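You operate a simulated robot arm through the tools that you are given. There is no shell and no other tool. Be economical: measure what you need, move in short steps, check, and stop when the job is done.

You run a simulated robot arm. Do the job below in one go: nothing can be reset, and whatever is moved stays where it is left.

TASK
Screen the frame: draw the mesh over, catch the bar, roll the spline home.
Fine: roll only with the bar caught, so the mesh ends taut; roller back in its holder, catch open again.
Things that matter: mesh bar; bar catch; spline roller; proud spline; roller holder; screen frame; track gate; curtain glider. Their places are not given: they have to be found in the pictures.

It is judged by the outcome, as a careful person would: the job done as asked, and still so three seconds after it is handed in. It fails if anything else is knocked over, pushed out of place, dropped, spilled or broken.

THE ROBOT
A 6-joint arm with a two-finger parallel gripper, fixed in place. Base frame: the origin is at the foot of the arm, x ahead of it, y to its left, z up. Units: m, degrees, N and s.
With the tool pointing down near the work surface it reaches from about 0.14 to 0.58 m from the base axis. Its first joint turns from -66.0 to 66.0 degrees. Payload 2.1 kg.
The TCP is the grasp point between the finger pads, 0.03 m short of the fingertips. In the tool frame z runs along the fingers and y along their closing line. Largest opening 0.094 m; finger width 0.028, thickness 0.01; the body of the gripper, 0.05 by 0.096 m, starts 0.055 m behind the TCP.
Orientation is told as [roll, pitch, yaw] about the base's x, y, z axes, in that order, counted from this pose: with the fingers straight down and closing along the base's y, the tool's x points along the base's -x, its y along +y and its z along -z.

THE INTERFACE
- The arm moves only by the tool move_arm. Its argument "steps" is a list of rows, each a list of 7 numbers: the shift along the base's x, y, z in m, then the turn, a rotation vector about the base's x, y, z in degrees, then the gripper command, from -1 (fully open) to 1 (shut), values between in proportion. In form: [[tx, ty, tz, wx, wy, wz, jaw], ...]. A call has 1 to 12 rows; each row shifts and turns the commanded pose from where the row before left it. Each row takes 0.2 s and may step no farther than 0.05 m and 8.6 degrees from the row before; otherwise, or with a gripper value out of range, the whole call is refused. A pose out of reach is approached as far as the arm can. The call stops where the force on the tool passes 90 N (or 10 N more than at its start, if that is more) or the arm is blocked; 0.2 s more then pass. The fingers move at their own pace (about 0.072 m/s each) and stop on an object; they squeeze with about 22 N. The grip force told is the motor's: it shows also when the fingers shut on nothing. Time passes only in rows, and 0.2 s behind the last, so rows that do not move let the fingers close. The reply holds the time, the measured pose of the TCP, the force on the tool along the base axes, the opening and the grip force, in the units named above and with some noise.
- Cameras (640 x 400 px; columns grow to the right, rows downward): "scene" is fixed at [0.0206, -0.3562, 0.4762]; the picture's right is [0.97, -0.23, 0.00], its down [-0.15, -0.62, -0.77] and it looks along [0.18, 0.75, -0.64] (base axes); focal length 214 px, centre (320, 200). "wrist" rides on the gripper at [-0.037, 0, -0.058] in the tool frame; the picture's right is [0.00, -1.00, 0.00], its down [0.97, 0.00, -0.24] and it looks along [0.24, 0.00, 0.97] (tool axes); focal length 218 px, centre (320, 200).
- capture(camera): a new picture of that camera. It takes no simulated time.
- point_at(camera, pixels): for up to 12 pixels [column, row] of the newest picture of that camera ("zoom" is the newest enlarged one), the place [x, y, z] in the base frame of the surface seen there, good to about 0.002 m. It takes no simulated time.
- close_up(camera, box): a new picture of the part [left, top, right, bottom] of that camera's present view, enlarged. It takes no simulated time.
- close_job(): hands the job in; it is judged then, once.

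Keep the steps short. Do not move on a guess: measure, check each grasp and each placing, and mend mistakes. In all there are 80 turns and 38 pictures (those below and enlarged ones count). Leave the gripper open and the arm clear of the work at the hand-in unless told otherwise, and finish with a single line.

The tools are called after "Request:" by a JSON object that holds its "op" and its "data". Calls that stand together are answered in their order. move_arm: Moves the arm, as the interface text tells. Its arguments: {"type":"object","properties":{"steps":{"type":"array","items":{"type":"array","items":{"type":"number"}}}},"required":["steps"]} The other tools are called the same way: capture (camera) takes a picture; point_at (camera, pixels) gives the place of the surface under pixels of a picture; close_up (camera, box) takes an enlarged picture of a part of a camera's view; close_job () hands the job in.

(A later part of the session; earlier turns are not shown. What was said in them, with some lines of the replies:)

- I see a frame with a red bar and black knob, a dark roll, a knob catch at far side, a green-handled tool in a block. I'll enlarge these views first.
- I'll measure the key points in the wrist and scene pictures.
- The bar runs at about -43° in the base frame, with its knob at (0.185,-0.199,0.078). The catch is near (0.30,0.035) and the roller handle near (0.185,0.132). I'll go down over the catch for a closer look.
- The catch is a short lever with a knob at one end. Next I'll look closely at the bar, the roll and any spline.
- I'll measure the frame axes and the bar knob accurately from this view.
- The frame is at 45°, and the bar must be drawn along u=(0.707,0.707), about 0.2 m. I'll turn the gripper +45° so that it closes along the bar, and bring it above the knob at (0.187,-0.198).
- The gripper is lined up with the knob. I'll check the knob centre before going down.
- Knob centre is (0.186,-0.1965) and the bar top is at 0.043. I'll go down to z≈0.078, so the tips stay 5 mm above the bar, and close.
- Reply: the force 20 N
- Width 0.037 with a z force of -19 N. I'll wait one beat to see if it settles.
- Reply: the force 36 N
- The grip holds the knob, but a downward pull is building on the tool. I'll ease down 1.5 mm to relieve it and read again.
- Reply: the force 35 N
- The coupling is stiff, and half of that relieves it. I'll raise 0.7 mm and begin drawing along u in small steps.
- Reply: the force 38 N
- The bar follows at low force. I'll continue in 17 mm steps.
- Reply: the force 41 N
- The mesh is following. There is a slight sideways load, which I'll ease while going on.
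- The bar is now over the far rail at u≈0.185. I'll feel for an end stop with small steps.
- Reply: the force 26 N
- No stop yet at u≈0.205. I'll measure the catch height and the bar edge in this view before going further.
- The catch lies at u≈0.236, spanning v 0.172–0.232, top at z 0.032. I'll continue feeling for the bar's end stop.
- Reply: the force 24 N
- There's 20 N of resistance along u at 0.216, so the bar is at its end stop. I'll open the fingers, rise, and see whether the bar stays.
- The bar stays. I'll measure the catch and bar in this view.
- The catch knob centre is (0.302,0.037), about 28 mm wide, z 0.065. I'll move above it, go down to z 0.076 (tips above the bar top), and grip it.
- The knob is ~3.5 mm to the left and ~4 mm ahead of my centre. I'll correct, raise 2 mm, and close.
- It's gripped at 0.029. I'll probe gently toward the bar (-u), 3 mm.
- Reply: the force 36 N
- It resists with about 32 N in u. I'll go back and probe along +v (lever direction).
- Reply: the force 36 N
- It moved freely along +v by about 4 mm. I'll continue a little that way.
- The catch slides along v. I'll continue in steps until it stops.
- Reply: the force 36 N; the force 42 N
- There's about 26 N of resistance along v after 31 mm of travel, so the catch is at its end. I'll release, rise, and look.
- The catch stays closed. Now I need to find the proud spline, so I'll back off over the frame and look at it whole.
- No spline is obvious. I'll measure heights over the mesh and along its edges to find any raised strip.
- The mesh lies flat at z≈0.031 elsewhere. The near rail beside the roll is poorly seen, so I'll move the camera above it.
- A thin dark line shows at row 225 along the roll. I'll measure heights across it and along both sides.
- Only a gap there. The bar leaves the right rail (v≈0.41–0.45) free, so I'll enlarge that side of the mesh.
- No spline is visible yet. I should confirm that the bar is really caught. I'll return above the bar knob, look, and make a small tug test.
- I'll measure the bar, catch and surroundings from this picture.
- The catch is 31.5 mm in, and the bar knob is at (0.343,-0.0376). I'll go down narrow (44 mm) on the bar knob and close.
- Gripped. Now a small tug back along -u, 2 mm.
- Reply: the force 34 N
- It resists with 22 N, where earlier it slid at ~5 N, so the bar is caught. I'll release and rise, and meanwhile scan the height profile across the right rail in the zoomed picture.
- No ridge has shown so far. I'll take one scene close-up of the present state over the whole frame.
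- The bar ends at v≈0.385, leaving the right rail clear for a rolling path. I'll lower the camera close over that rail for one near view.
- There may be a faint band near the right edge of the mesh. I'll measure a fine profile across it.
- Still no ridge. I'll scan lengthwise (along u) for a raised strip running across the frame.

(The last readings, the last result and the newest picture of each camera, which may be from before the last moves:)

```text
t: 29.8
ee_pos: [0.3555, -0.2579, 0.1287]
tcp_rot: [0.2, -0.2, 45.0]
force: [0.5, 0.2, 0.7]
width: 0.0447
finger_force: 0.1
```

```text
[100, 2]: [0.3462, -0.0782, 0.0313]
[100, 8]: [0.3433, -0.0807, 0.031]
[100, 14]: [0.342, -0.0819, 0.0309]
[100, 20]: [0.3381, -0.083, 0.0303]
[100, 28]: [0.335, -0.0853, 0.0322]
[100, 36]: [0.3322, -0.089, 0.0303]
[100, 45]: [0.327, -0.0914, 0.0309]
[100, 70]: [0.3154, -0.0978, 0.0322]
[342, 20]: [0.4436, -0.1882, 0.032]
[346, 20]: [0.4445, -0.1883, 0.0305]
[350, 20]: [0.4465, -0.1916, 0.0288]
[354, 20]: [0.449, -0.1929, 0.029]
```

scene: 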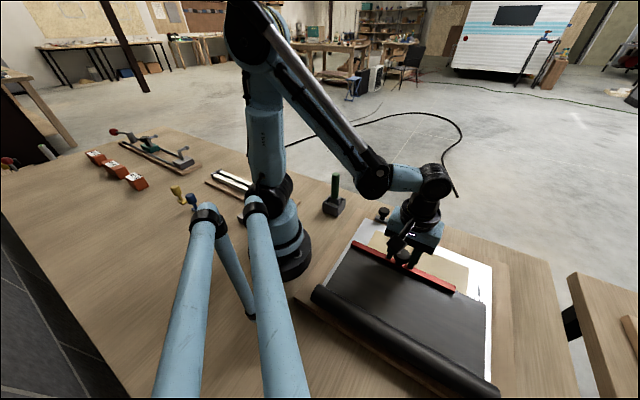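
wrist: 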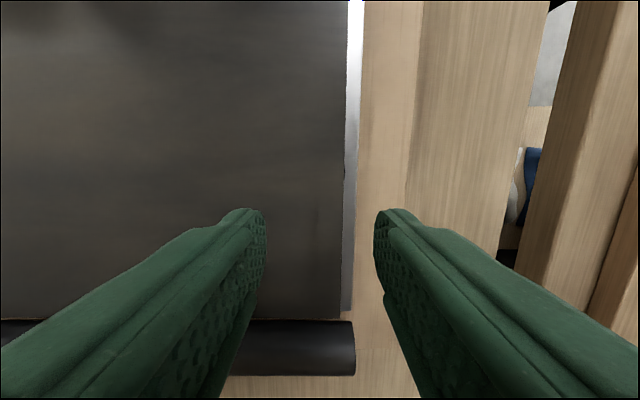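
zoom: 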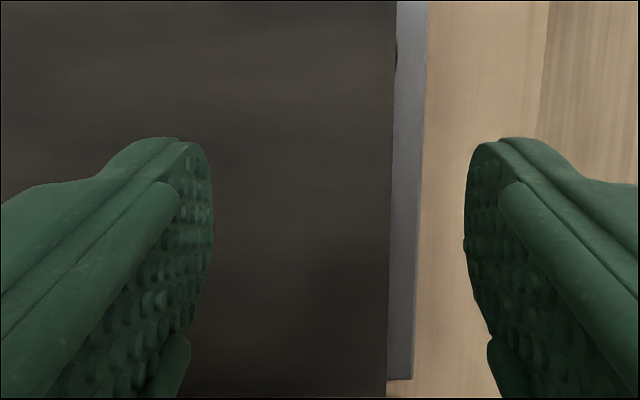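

The mesh is flat everywhere I can sample. The right rail remains likeliest, because the bar was kept clear of it and dark patches showed there at z≈0.031 before covering. I'll go and look at the roller.

Request:
{"op": "move_arm", "data": {"steps": [[-0.01, 0.02, 0.04, 0, 0, 0, -0.3], [-0.01, 0.02, 0.04, 0, 0, 0, -0.3], [-0.02, 0.04, 0.015, 0, 0, 0, -0.3], [-0.02, 0.042, 0.01, 0, 0, 0, -0.3], [-0.02, 0.042, 0.005, 0, 0, 0, -0.3], [-0.02, 0.042, 0, 0, 0, 0, -0.3], [-0.02, 0.042, 0, 0, 0, 0, -0.3], [-0.02, 0.042, 0, 0, 0, 0, -0.3], [-0.02, 0.042, 0, 0, 0, 0, -0.3], [-0.02, 0.042, 0, 0, 0, 0, -0.3]]}}

Request:
{"op": "capture", "data": {"camera": "wrist"}}

```text
t: 32.0
ee_pos: [0.1766, 0.1174, 0.2417]
tcp_rot: [0.1, -0.2, 45.1]
force: [-0.3, 0.4, 0.4]
width: 0.0609
finger_force: 0.0
```

```text
4 pictures are left
```

wrist: 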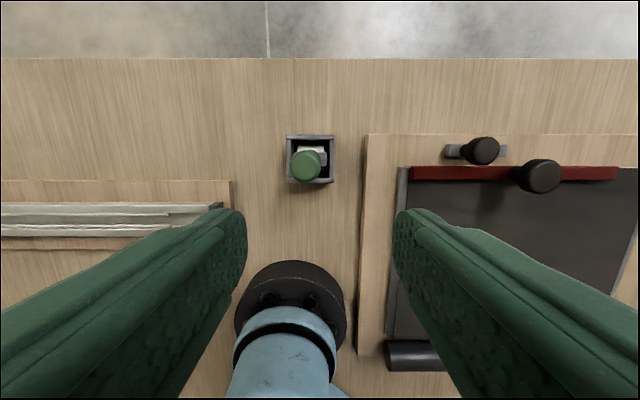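

I see the handle at (306,165) in its square holder, aligned with the frame. I'll measure it, plus the left rail and other mesh points in this view.

Request:
{"op": "point_at", "data": {"camera": "wrist", "pixels": [[306, 165], [294, 165], [318, 165], [288, 136], [333, 136], [333, 181], [289, 181], [308, 148], [322, 152], [298, 150], [328, 165], [290, 165]]}}

Request:
{"op": "point_at", "data": {"camera": "wrist", "pixels": [[402, 180], [405, 185], [410, 190], [410, 200], [415, 200], [420, 200], [425, 200], [430, 200], [440, 200], [450, 200], [470, 200], [500, 210]]}}

Request:
{"op": "point_at", "data": {"camera": "wrist", "pixels": [[440, 183], [440, 186], [440, 190], [440, 195], [480, 183], [480, 188], [480, 195], [600, 185], [600, 190], [600, 200], [600, 220], [600, 240]]}}

```text
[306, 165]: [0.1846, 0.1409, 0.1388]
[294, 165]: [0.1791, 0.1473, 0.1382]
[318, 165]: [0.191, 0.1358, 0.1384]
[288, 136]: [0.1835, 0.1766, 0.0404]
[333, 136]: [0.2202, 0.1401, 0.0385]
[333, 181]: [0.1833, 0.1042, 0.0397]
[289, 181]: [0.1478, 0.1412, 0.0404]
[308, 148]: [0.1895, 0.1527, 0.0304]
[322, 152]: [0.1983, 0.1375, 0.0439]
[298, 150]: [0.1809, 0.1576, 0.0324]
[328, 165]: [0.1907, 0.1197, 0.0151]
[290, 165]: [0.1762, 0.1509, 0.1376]
```

```text
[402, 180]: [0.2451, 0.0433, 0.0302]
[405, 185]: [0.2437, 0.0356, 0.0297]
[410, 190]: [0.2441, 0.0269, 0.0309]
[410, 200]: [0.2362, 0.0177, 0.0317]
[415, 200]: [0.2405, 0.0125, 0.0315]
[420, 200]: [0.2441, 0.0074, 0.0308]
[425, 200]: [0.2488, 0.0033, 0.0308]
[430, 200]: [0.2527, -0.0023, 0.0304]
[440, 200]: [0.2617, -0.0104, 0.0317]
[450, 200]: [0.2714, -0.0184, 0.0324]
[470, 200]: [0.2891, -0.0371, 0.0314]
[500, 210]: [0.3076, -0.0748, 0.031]
```

```text
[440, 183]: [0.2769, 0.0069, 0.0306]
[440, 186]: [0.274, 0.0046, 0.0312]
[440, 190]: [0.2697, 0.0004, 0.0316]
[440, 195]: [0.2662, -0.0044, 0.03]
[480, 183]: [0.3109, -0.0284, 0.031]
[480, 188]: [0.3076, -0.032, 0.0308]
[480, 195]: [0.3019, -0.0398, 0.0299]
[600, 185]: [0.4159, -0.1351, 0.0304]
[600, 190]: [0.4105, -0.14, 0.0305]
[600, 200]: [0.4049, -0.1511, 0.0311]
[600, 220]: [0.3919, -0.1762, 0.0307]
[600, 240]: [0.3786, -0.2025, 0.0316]
```

The handle axis is at (0.1845,0.1405), 21 mm wide, top at z 0.1385. I'll go above it, then down to z 0.105, and close.

Request:
{"op": "move_arm", "data": {"steps": [[0.0082, 0.0231, 0, 0, 0, 0, -0.06], [0, 0, -0.035, 0, 0, 0, -0.06], [0, 0, -0.035, 0, 0, 0, -0.06], [0, 0, -0.035, 0, 0, 0, -0.06], [0, 0, -0.03, 0, 0, 0, -0.06], [0, 0, 0, 0, 0, 0, 1], [0, 0, 0, 0, 0, 0, 1], [0, 0, 0, 0, 0, 0, 1]]}}

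```text
t: 33.8
ee_pos: [0.1829, 0.1421, 0.1057]
tcp_rot: [0.0, -0.1, 45.1]
force: [-0.1, 0.0, -0.2]
width: 0.0231
finger_force: 22.1
```

It's gripped at 23 mm. I'll lift it straight up slowly.

Request:
{"op": "move_arm", "data": {"steps": [[0, 0, 0, 0, 0, 0, 1], [0, 0, 0.01, 0, 0, 0, 1], [0, 0, 0.02, 0, 0, 0, 1], [0, 0, 0.03, 0, 0, 0, 1], [0, 0, 0.03, 0, 0, 0, 1]]}}

Request:
{"op": "close_up", "data": {"camera": "scene", "box": [290, 110, 390, 220]}}

```text
t: 35.0
ee_pos: [0.1846, 0.1407, 0.1952]
tcp_rot: [0.1, -0.1, 45.2]
force: [-0.8, 0.0, -0.1]
width: 0.0233
finger_force: 22.1
```

```text
3.64 times, centred on (340, 165) of scene
```

zoom: 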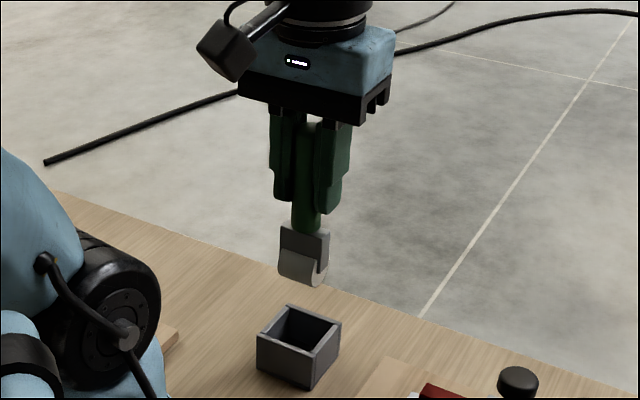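

The roller is a cylinder about 35 mm wide with its axis along v, so as held it rolls along u, which fits the right rail. I'll measure its bottom and width.

Request:
{"op": "point_at", "data": {"camera": "zoom", "pixels": [[302, 284], [281, 272], [298, 270], [318, 278], [325, 268], [320, 285], [282, 232], [328, 238], [305, 215], [300, 278]]}}

```text
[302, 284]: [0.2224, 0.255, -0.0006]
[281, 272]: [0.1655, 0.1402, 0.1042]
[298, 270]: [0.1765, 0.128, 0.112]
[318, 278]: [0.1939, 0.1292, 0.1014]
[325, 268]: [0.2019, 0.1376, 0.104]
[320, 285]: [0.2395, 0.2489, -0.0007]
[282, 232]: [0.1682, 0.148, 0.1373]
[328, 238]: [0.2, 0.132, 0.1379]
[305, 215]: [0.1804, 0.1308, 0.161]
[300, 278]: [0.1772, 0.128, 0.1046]
```

Roller bottom is ~0.096 below the TCP, 28 mm wide. I'll carry it at safe height to above the near end of the right rail (u≈-0.01, v≈0.43 → (0.297,-0.311)).

Request:
{"op": "move_arm", "data": {"steps": [[0.005, 0, 0.035, 0, 0, 0, 1], [0.0107, -0.0452, 0, 0, 0, 0, 1], [0.0107, -0.0452, 0, 0, 0, 0, 1], [0.0107, -0.0452, 0, 0, 0, 0, 1], [0.0107, -0.0452, 0, 0, 0, 0, 1], [0.0107, -0.0452, 0, 0, 0, 0, 1], [0.0107, -0.0452, 0, 0, 0, 0, 1], [0.0107, -0.0452, 0, 0, 0, 0, 1], [0.0107, -0.0452, 0, 0, 0, 0, 1], [0.0107, -0.0452, 0, 0, 0, 0, 1], [0.0107, -0.0449, 0, 0, 0, 0, 1]]}}

```text
t: 37.4
ee_pos: [0.2953, -0.3105, 0.2296]
tcp_rot: [0.0, -0.1, 45.1]
force: [-0.7, 0.0, -1.5]
width: 0.0227
finger_force: 21.6
```

Positioned at u≈-0.011, v≈0.428. I'll lower to just above the mesh.

Request:
{"op": "move_arm", "data": {"steps": [[0.001, 0, -0.04, 0, 0, 0, 1], [0, 0, -0.035, 0, 0, 0, 1], [0, 0, -0.018, 0, 0, 0, 1], [0, 0, -0.004, 0, 0, 0, 1]]}}

Request:
{"op": "close_up", "data": {"camera": "scene", "box": [420, 250, 540, 400]}}

```text
t: 38.4
ee_pos: [0.2966, -0.311, 0.1323]
tcp_rot: [0.1, -0.3, 45.1]
force: [0.1, 0.9, 1.1]
width: 0.0231
finger_force: 22.4
```

```text
2.67 times, centred on (480, 325) of scene
```

zoom: 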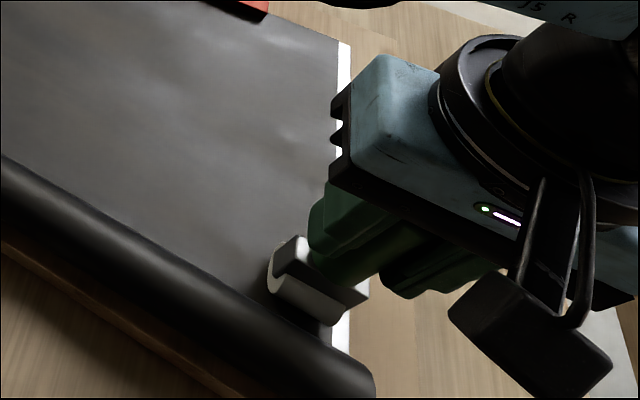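

The roller hangs just above the mesh at the rail. I'll lower in 1.5 mm steps to feel contact.

Request:
{"op": "move_arm", "data": {"steps": [[0, 0, -0.0015, 0, 0, 0, 1], [0, 0, -0.0015, 0, 0, 0, 1]]}}

```text
t: 39.0
ee_pos: [0.2967, -0.3107, 0.1298]
tcp_rot: [0.1, -0.1, 45.2]
force: [-2.0, 0.9, 20.0]
width: 0.0234
finger_force: 21.7
```

Contact, 20 N. Now I'll roll along +u in short steps, watching the force.

Request:
{"op": "move_arm", "data": {"steps": [[0.007, 0.007, -0.0003, 0, 0, 0, 1], [0.007, 0.007, 0, 0, 0, 0, 1], [0.007, 0.007, 0, 0, 0, 0, 1]]}}

```text
t: 39.8
ee_pos: [0.3174, -0.2906, 0.1273]
tcp_rot: [0.1, -0.1, 45.1]
force: [-2.2, -4.1, 11.3]
width: 0.0233
finger_force: 22.2
```

The force fell to 11 N and z dropped ~2 mm. I'll lower a touch and go on.

Request:
{"op": "move_arm", "data": {"steps": [[0.007, 0.007, -0.0007, 0, 0, 0, 1], [0.007, 0.007, 0, 0, 0, 0, 1], [0.007, 0.007, 0, 0, 0, 0, 1]]}}

```text
t: 40.6
ee_pos: [0.3381, -0.2681, 0.1283]
tcp_rot: [0.1, -0.2, 45.1]
force: [-0.9, 0.1, -1.9]
width: 0.0234
finger_force: 22.0
```

Contact is lost here, so I'll lower until I feel it again.

Request:
{"op": "move_arm", "data": {"steps": [[0, 0, -0.001, 0, 0, 0, 1], [0, 0, -0.001, 0, 0, 0, 1]]}}

```text
t: 41.2
ee_pos: [0.338, -0.2691, 0.1266]
tcp_rot: [0.2, -0.2, 45.1]
force: [-1.0, 0.2, 18.4]
width: 0.0233
finger_force: 22.1
```

Contact is ~2.5 mm lower here than at the near end. I'll continue rolling and map it.

Request:
{"op": "move_arm", "data": {"steps": [[0.007, 0.007, -0.0003, 0, 0, 0, 1], [0.007, 0.007, 0, 0, 0, 0, 1], [0.007, 0.007, 0, 0, 0, 0, 1]]}}

```text
t: 42.0
ee_pos: [0.3603, -0.2465, 0.1247]
tcp_rot: [0.1, -0.2, 45.1]
force: [0.4, 0.3, 1.3]
width: 0.0232
finger_force: 22.1
```

Request:
{"op": "move_arm", "data": {"steps": [[0, 0, -0.001, 0, 0, 0, 1], [0, 0, -0.001, 0, 0, 0, 1]]}}

```text
t: 42.6
ee_pos: [0.3589, -0.2479, 0.1247]
tcp_rot: [0.1, -0.2, 45.1]
force: [0.6, 1.2, 17.9]
width: 0.0236
finger_force: 21.8
```

I'll wait in place to see whether the force decays (spline sinking) or holds.

Request:
{"op": "move_arm", "data": {"steps": [[0, 0, 0, 0, 0, 0, 1], [0, 0, 0, 0, 0, 0, 1], [0, 0, 0, 0, 0, 0, 1]]}}

```text
t: 43.4
ee_pos: [0.3588, -0.2477, 0.1245]
tcp_rot: [0.1, -0.3, 45.1]
force: [1.1, 1.9, 7.7]
width: 0.0234
finger_force: 22.4
```

The force decays: either the spline is sinking or the handle is creeping up in the grip. A wrist picture lets me measure the handle top against the TCP.

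Request:
{"op": "capture", "data": {"camera": "wrist"}}

```text
1 pictures are left
```

wrist: 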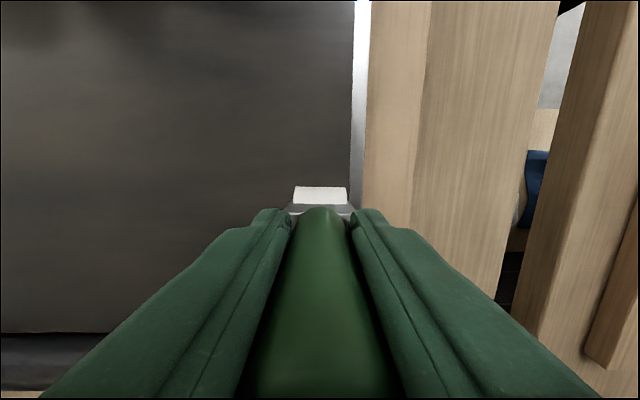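

I'll measure the handle and roller in this view.

Request:
{"op": "point_at", "data": {"camera": "wrist", "pixels": [[320, 395], [320, 380], [320, 360], [320, 340], [320, 320], [320, 290], [320, 240], [320, 195], [320, 205], [300, 208], [348, 208], [320, 188]]}}

```text
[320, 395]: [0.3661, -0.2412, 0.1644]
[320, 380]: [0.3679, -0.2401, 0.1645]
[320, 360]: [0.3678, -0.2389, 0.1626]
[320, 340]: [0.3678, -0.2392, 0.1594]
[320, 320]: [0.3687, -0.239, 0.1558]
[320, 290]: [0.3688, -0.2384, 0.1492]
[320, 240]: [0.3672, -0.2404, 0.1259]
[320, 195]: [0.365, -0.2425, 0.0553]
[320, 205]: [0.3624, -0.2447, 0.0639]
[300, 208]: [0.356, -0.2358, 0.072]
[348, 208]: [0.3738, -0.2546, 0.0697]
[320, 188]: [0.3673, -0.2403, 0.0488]
```

The handle has crept ~8 mm up in the grip, so friction limits my pressing force. I'll let it slide further until its top rests on the palm (about 15 mm), for firm pressing.

Request:
{"op": "move_arm", "data": {"steps": [[0, 0, -0.0012, 0, 0, 0, 1], [0, 0, -0.0012, 0, 0, 0, 1], [0, 0, -0.0012, 0, 0, 0, 1], [0, 0, -0.0012, 0, 0, 0, 1], [0, 0, -0.0012, 0, 0, 0, 1], [0, 0, -0.0012, 0, 0, 0, 1], [0, 0, -0.0012, 0, 0, 0, 1], [0, 0, -0.0012, 0, 0, 0, 1]]}}

```text
t: 45.2
ee_pos: [0.3598, -0.2475, 0.1157]
tcp_rot: [0.1, -0.2, 45.1]
force: [-1.9, 0.6, 18.8]
width: 0.0232
finger_force: 21.6
```

Request:
{"op": "move_arm", "data": {"steps": [[0, 0, -0.001, 0, 0, 0, 1], [0, 0, -0.001, 0, 0, 0, 1], [0, 0, -0.001, 0, 0, 0, 1], [0, 0, -0.001, 0, 0, 0, 1], [0, 0, -0.001, 0, 0, 0, 1]]}}

```text
t: 46.4
ee_pos: [0.3601, -0.2483, 0.1103]
tcp_rot: [0.2, -0.2, 45.1]
force: [-4.2, 3.5, 33.6]
width: 0.0233
finger_force: 21.8
```

Force rises to 34 N, so the palm now bears on the handle. I'll press slightly more and check that it holds.

Request:
{"op": "move_arm", "data": {"steps": [[0, 0, -0.0005, 0, 0, 0, 1], [0, 0, 0, 0, 0, 0, 1]]}}

```text
t: 47.0
ee_pos: [0.3606, -0.2485, 0.1097]
tcp_rot: [0.0, -0.1, 45.0]
force: [-5.7, 4.0, 52.7]
width: 0.0233
finger_force: 21.8
```

Firm at 53 N. I'll roll on along +u and watch the force.

Request:
{"op": "move_arm", "data": {"steps": [[0.006, 0.006, 0, 0, 0, 0, 1], [0.006, 0.006, 0, 0, 0, 0, 1]]}}

```text
t: 47.6
ee_pos: [0.3713, -0.2377, 0.1104]
tcp_rot: [-0.1, 0.3, 44.9]
force: [-13.1, -16.1, 59.9]
width: 0.0234
finger_force: 22.2
```

Request:
{"op": "move_arm", "data": {"steps": [[0.006, 0.006, 0.0002, 0, 0, 0, 1], [0.006, 0.006, 0, 0, 0, 0, 1], [0.006, 0.006, 0, 0, 0, 0, 1]]}}

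```text
t: 48.4
ee_pos: [0.3898, -0.2198, 0.1106]
tcp_rot: [0.0, 0.3, 45.1]
force: [-14.9, -15.8, 61.1]
width: 0.0234
finger_force: 22.0
```

Steady at 61 N with 22 N of drag. I'll roll on to the far rail.

Request:
{"op": "move_arm", "data": {"steps": [[0.007, 0.007, 0, 0, 0, 0, 1], [0.007, 0.007, 0, 0, 0, 0, 1], [0.007, 0.007, 0, 0, 0, 0, 1], [0.007, 0.007, 0, 0, 0, 0, 1], [0.007, 0.007, 0, 0, 0, 0, 1]]}}

```text
t: 49.6
ee_pos: [0.426, -0.1825, 0.1111]
tcp_rot: [0.0, 0.1, 45.0]
force: [-13.6, -10.8, 50.9]
width: 0.0231
finger_force: 22.0
```

Request:
{"op": "move_arm", "data": {"steps": [[0.0065, 0.0065, -0.0003, 0, 0, 0, 1], [0.0065, 0.0065, 0, 0, 0, 0, 1], [0.006, 0.006, 0, 0, 0, 0, 1]]}}

```text
t: 50.4
ee_pos: [0.4441, -0.1669, 0.1094]
tcp_rot: [-0.1, 0.2, 45.0]
force: [-14.1, -16.5, 61.0]
width: 0.0234
finger_force: 21.6
```

Far end reached (u≈0.196). I'll roll back over the whole length, so that the first stretch also gets firm pressure.

Request:
{"op": "move_arm", "data": {"steps": [[-0.009, -0.009, 0, 0, 0, 0, 1], [-0.009, -0.009, 0, 0, 0, 0, 1], [-0.009, -0.009, 0, 0, 0, 0, 1], [-0.009, -0.009, 0, 0, 0, 0, 1], [-0.009, -0.009, 0, 0, 0, 0, 1], [-0.009, -0.009, 0, 0, 0, 0, 1], [-0.009, -0.009, 0, 0, 0, 0, 1], [-0.009, -0.009, 0, 0, 0, 0, 1]]}}

```text
t: 52.2
ee_pos: [0.3711, -0.2359, 0.1093]
tcp_rot: [0.0, -0.1, 45.1]
force: [4.6, 2.8, 14.4]
width: 0.0232
finger_force: 22.3
```

Same spot, same command, but only 14 N now instead of 60 N: the surface has gone down about 1 mm, so the spline is going in. I'll press 1 mm deeper and keep rolling back.

Request:
{"op": "move_arm", "data": {"steps": [[-0.006, -0.006, -0.001, 0, 0, 0, 1], [-0.007, -0.007, 0, 0, 0, 0, 1], [-0.007, -0.007, 0, 0, 0, 0, 1]]}}

```text
t: 53.0
ee_pos: [0.3526, -0.2549, 0.1096]
tcp_rot: [0.1, -0.5, 45.1]
force: [13.9, 12.6, 57.3]
width: 0.0236
finger_force: 22.2
```

Request:
{"op": "move_arm", "data": {"steps": [[-0.007, -0.007, 0, 0, 0, 0, 1], [-0.007, -0.007, 0, 0, 0, 0, 1], [-0.007, -0.007, 0, 0, 0, 0, 1], [-0.007, -0.007, 0, 0, 0, 0, 1]]}}

```text
t: 54.0
ee_pos: [0.3223, -0.2836, 0.1086]
tcp_rot: [0.1, -0.5, 45.0]
force: [13.3, 13.4, 55.6]
width: 0.0232
finger_force: 21.5
```

Request:
{"op": "move_arm", "data": {"steps": [[-0.007, -0.007, 0, 0, 0, 0, 1], [-0.007, -0.007, 0, 0, 0, 0, 1], [-0.007, -0.007, 0, 0, 0, 0, 1], [-0.006, -0.006, 0, 0, 0, 0, 1]]}}

```text
t: 55.0
ee_pos: [0.2986, -0.3106, 0.1092]
tcp_rot: [0.2, -0.6, 45.0]
force: [12.5, 14.9, 54.7]
width: 0.0235
finger_force: 22.4
```

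Near end done. I'll take another forward pass at the same height and compare the forces.

Request:
{"op": "move_arm", "data": {"steps": [[0.01, 0.01, 0, 0, 0, 0, 1], [0.01, 0.01, 0, 0, 0, 0, 1], [0.01, 0.01, 0, 0, 0, 0, 1], [0.01, 0.01, 0, 0, 0, 0, 1], [0.01, 0.01, 0, 0, 0, 0, 1]]}}

```text
t: 56.2
ee_pos: [0.3449, -0.2629, 0.1098]
tcp_rot: [0.1, 0.4, 45.0]
force: [-18.2, -15.7, 69.5]
width: 0.0236
finger_force: 22.5
```

Request:
{"op": "move_arm", "data": {"steps": [[0.01, 0.01, 0.0002, 0, 0, 0, 1], [0.01, 0.01, 0, 0, 0, 0, 1], [0.01, 0.01, 0, 0, 0, 0, 1], [0.01, 0.01, 0, 0, 0, 0, 1]]}}

```text
t: 57.2
ee_pos: [0.3878, -0.2223, 0.109]
tcp_rot: [0.0, 0.1, 45.1]
force: [-11.4, -12.4, 48.7]
width: 0.0233
finger_force: 22.3
```

Request:
{"op": "move_arm", "data": {"steps": [[0.01, 0.01, -0.0003, 0, 0, 0, 1], [0.01, 0.01, 0, 0, 0, 0, 1], [0.01, 0.01, 0, 0, 0, 0, 1], [0.01, 0.01, 0, 0, 0, 0, 1], [0.01, 0.01, 0, 0, 0, 0, 1], [0.009, 0.009, 0, 0, 0, 0, 1]]}}

```text
t: 58.6
ee_pos: [0.4445, -0.1644, 0.1087]
tcp_rot: [-0.1, 0.2, 45.1]
force: [-14.6, -16.0, 63.4]
width: 0.0233
finger_force: 22.2
```

The second pass is steady along the whole rail (z≈0.109, ~50–65 N), so the spline is rolled home. I'll lift off and carry the roller back above its holder.

Request:
{"op": "move_arm", "data": {"steps": [[0, 0, 0.04, 0, 0, 0, 1], [0, 0, 0.045, 0, 0, 0, 1], [0, 0, 0.045, 0, 0, 0, 1], [-0.0289, 0.0339, 0, 0, 0, 0, 1], [-0.0289, 0.0339, 0, 0, 0, 0, 1], [-0.0289, 0.0339, 0, 0, 0, 0, 1], [-0.0289, 0.0339, 0, 0, 0, 0, 1], [-0.0289, 0.0339, 0, 0, 0, 0, 1], [-0.0289, 0.0339, 0, 0, 0, 0, 1], [-0.0289, 0.0339, 0, 0, 0, 0, 1], [-0.0289, 0.0339, 0, 0, 0, 0, 1], [-0.0287, 0.0339, 0, 0, 0, 0, 1]]}}

```text
t: 61.2
ee_pos: [0.1847, 0.1443, 0.238]
tcp_rot: [0.1, -0.2, 45.0]
force: [0.0, -0.1, -1.0]
width: 0.023
finger_force: 22.0
```

I'm 3 mm off in y. I'll correct and lower to just above the holder rim (bottom ~0.05), then read again.

Request:
{"op": "move_arm", "data": {"steps": [[0, -0.0032, -0.04, 0, 0, 0, 1], [0, 0, -0.04, 0, 0, 0, 1], [0, 0, -0.025, 0, 0, 0, 1], [0, 0, 0, 0, 0, 0, 1]]}}

```text
t: 62.2
ee_pos: [0.1862, 0.1392, 0.1316]
tcp_rot: [0.0, -0.2, 45.0]
force: [0.4, -1.2, -2.5]
width: 0.0231
finger_force: 21.7
5 turns are left
```

Only 5 turns are left, so I'll combine moves: lower the roller into the holder, release, rise clear, and go across above the catch knob at (0.324,0.018).

Request:
{"op": "move_arm", "data": {"steps": [[-0.0007, 0.0004, -0.025, 0, 0, 0, 1], [0, 0, -0.013, 0, 0, 0, 1], [0, 0, -0.005, 0, 0, 0, 1], [0, 0, 0, 0, 0, 0, 0.05], [0, 0, 0, 0, 0, 0, 0.05], [0, 0, 0.045, 0, 0, 0, 0.05], [0, 0, 0.047, 0, 0, 0, 0.05], [0.0346, -0.0304, 0, 0, 0, 0, 0.05], [0.0346, -0.0304, 0, 0, 0, 0, 0.05], [0.0346, -0.0304, 0, 0, 0, 0, 0.05], [0.0346, -0.0304, 0, 0, 0, 0, 0.05], [0, 0, 0, 0, 0, 0, 0.05]]}}

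Request:
{"op": "capture", "data": {"camera": "wrist"}}

```text
t: 64.8
ee_pos: [0.3248, 0.018, 0.1826]
tcp_rot: [0.1, -0.2, 45.2]
force: [-0.5, 0.3, 0.2]
width: 0.0448
finger_force: 0.1
```

```text
0 pictures are left
4 turns are left
```

wrist: 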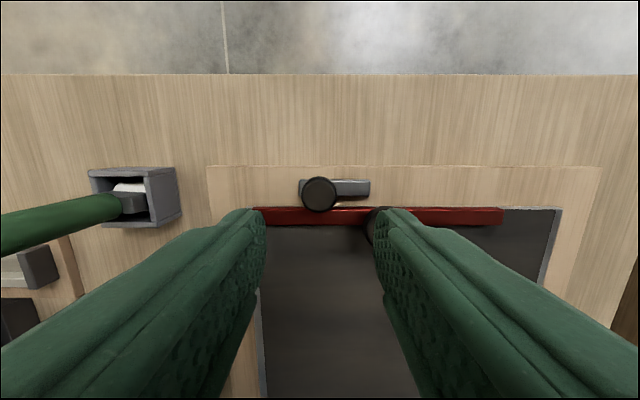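

The roller stands in its holder, and the catch knob is centred under the gripper (320,194). I'll go down, grip it, slide it back 31 mm along -v to open, release, and rise.

Request:
{"op": "move_arm", "data": {"steps": [[0, 0, -0.04, 0, 0, 0, 0.05], [0, 0, -0.04, 0, 0, 0, 0.05], [0, 0, -0.027, 0, 0, 0, 0.05], [0, 0, 0, 0, 0, 0, 0.6], [0, 0, 0, 0, 0, 0, 0.6], [-0.0055, 0.0055, 0, 0, 0, 0, 0.6], [-0.0055, 0.0055, 0, 0, 0, 0, 0.6], [-0.0055, 0.0055, 0, 0, 0, 0, 0.6], [-0.0055, 0.0055, 0, 0, 0, 0, 0.6], [0, 0, 0, 0, 0, 0, 0.6]]}}

```text
t: 67.0
ee_pos: [0.3016, 0.0414, 0.075]
tcp_rot: [-0.1, -0.1, 44.9]
force: [7.2, -6.4, -31.8]
width: 0.0296
finger_force: 44.6
3 turns are left
```

The catch is back at v≈0.184, its starting open place. I'll release, rise, and move clear.

Request:
{"op": "move_arm", "data": {"steps": [[0, 0, 0, 0, 0, 0, 0.1], [0, 0, 0, 0, 0, 0, 0.1], [0, 0, 0.03, 0, 0, 0, 0.1], [0, 0, 0.045, 0, 0, 0, -0.3], [0, 0, 0.045, 0, 0, 0, -1], [0, 0, 0.045, 0, 0, 0, -1], [0.01, -0.02, 0.03, 0, 0, 0, -1]]}}

```text
t: 68.6
ee_pos: [0.3088, 0.0212, 0.2699]
tcp_rot: [0.1, -0.2, 45.1]
force: [-0.8, 0.1, 0.4]
width: 0.0941
finger_force: 0.1
2 turns are left
```

The gripper is open and clear, so I'm handing in.

Request:
{"op": "close_job", "data": {}}

```text
The job is handed in.
```

The mesh is drawn over, the roller is back in its holder and the catch is open again. With the bar caught, I rolled firmly along the right rail, but I never saw the spline, so its place and that it is home are inferred from the roller forces.
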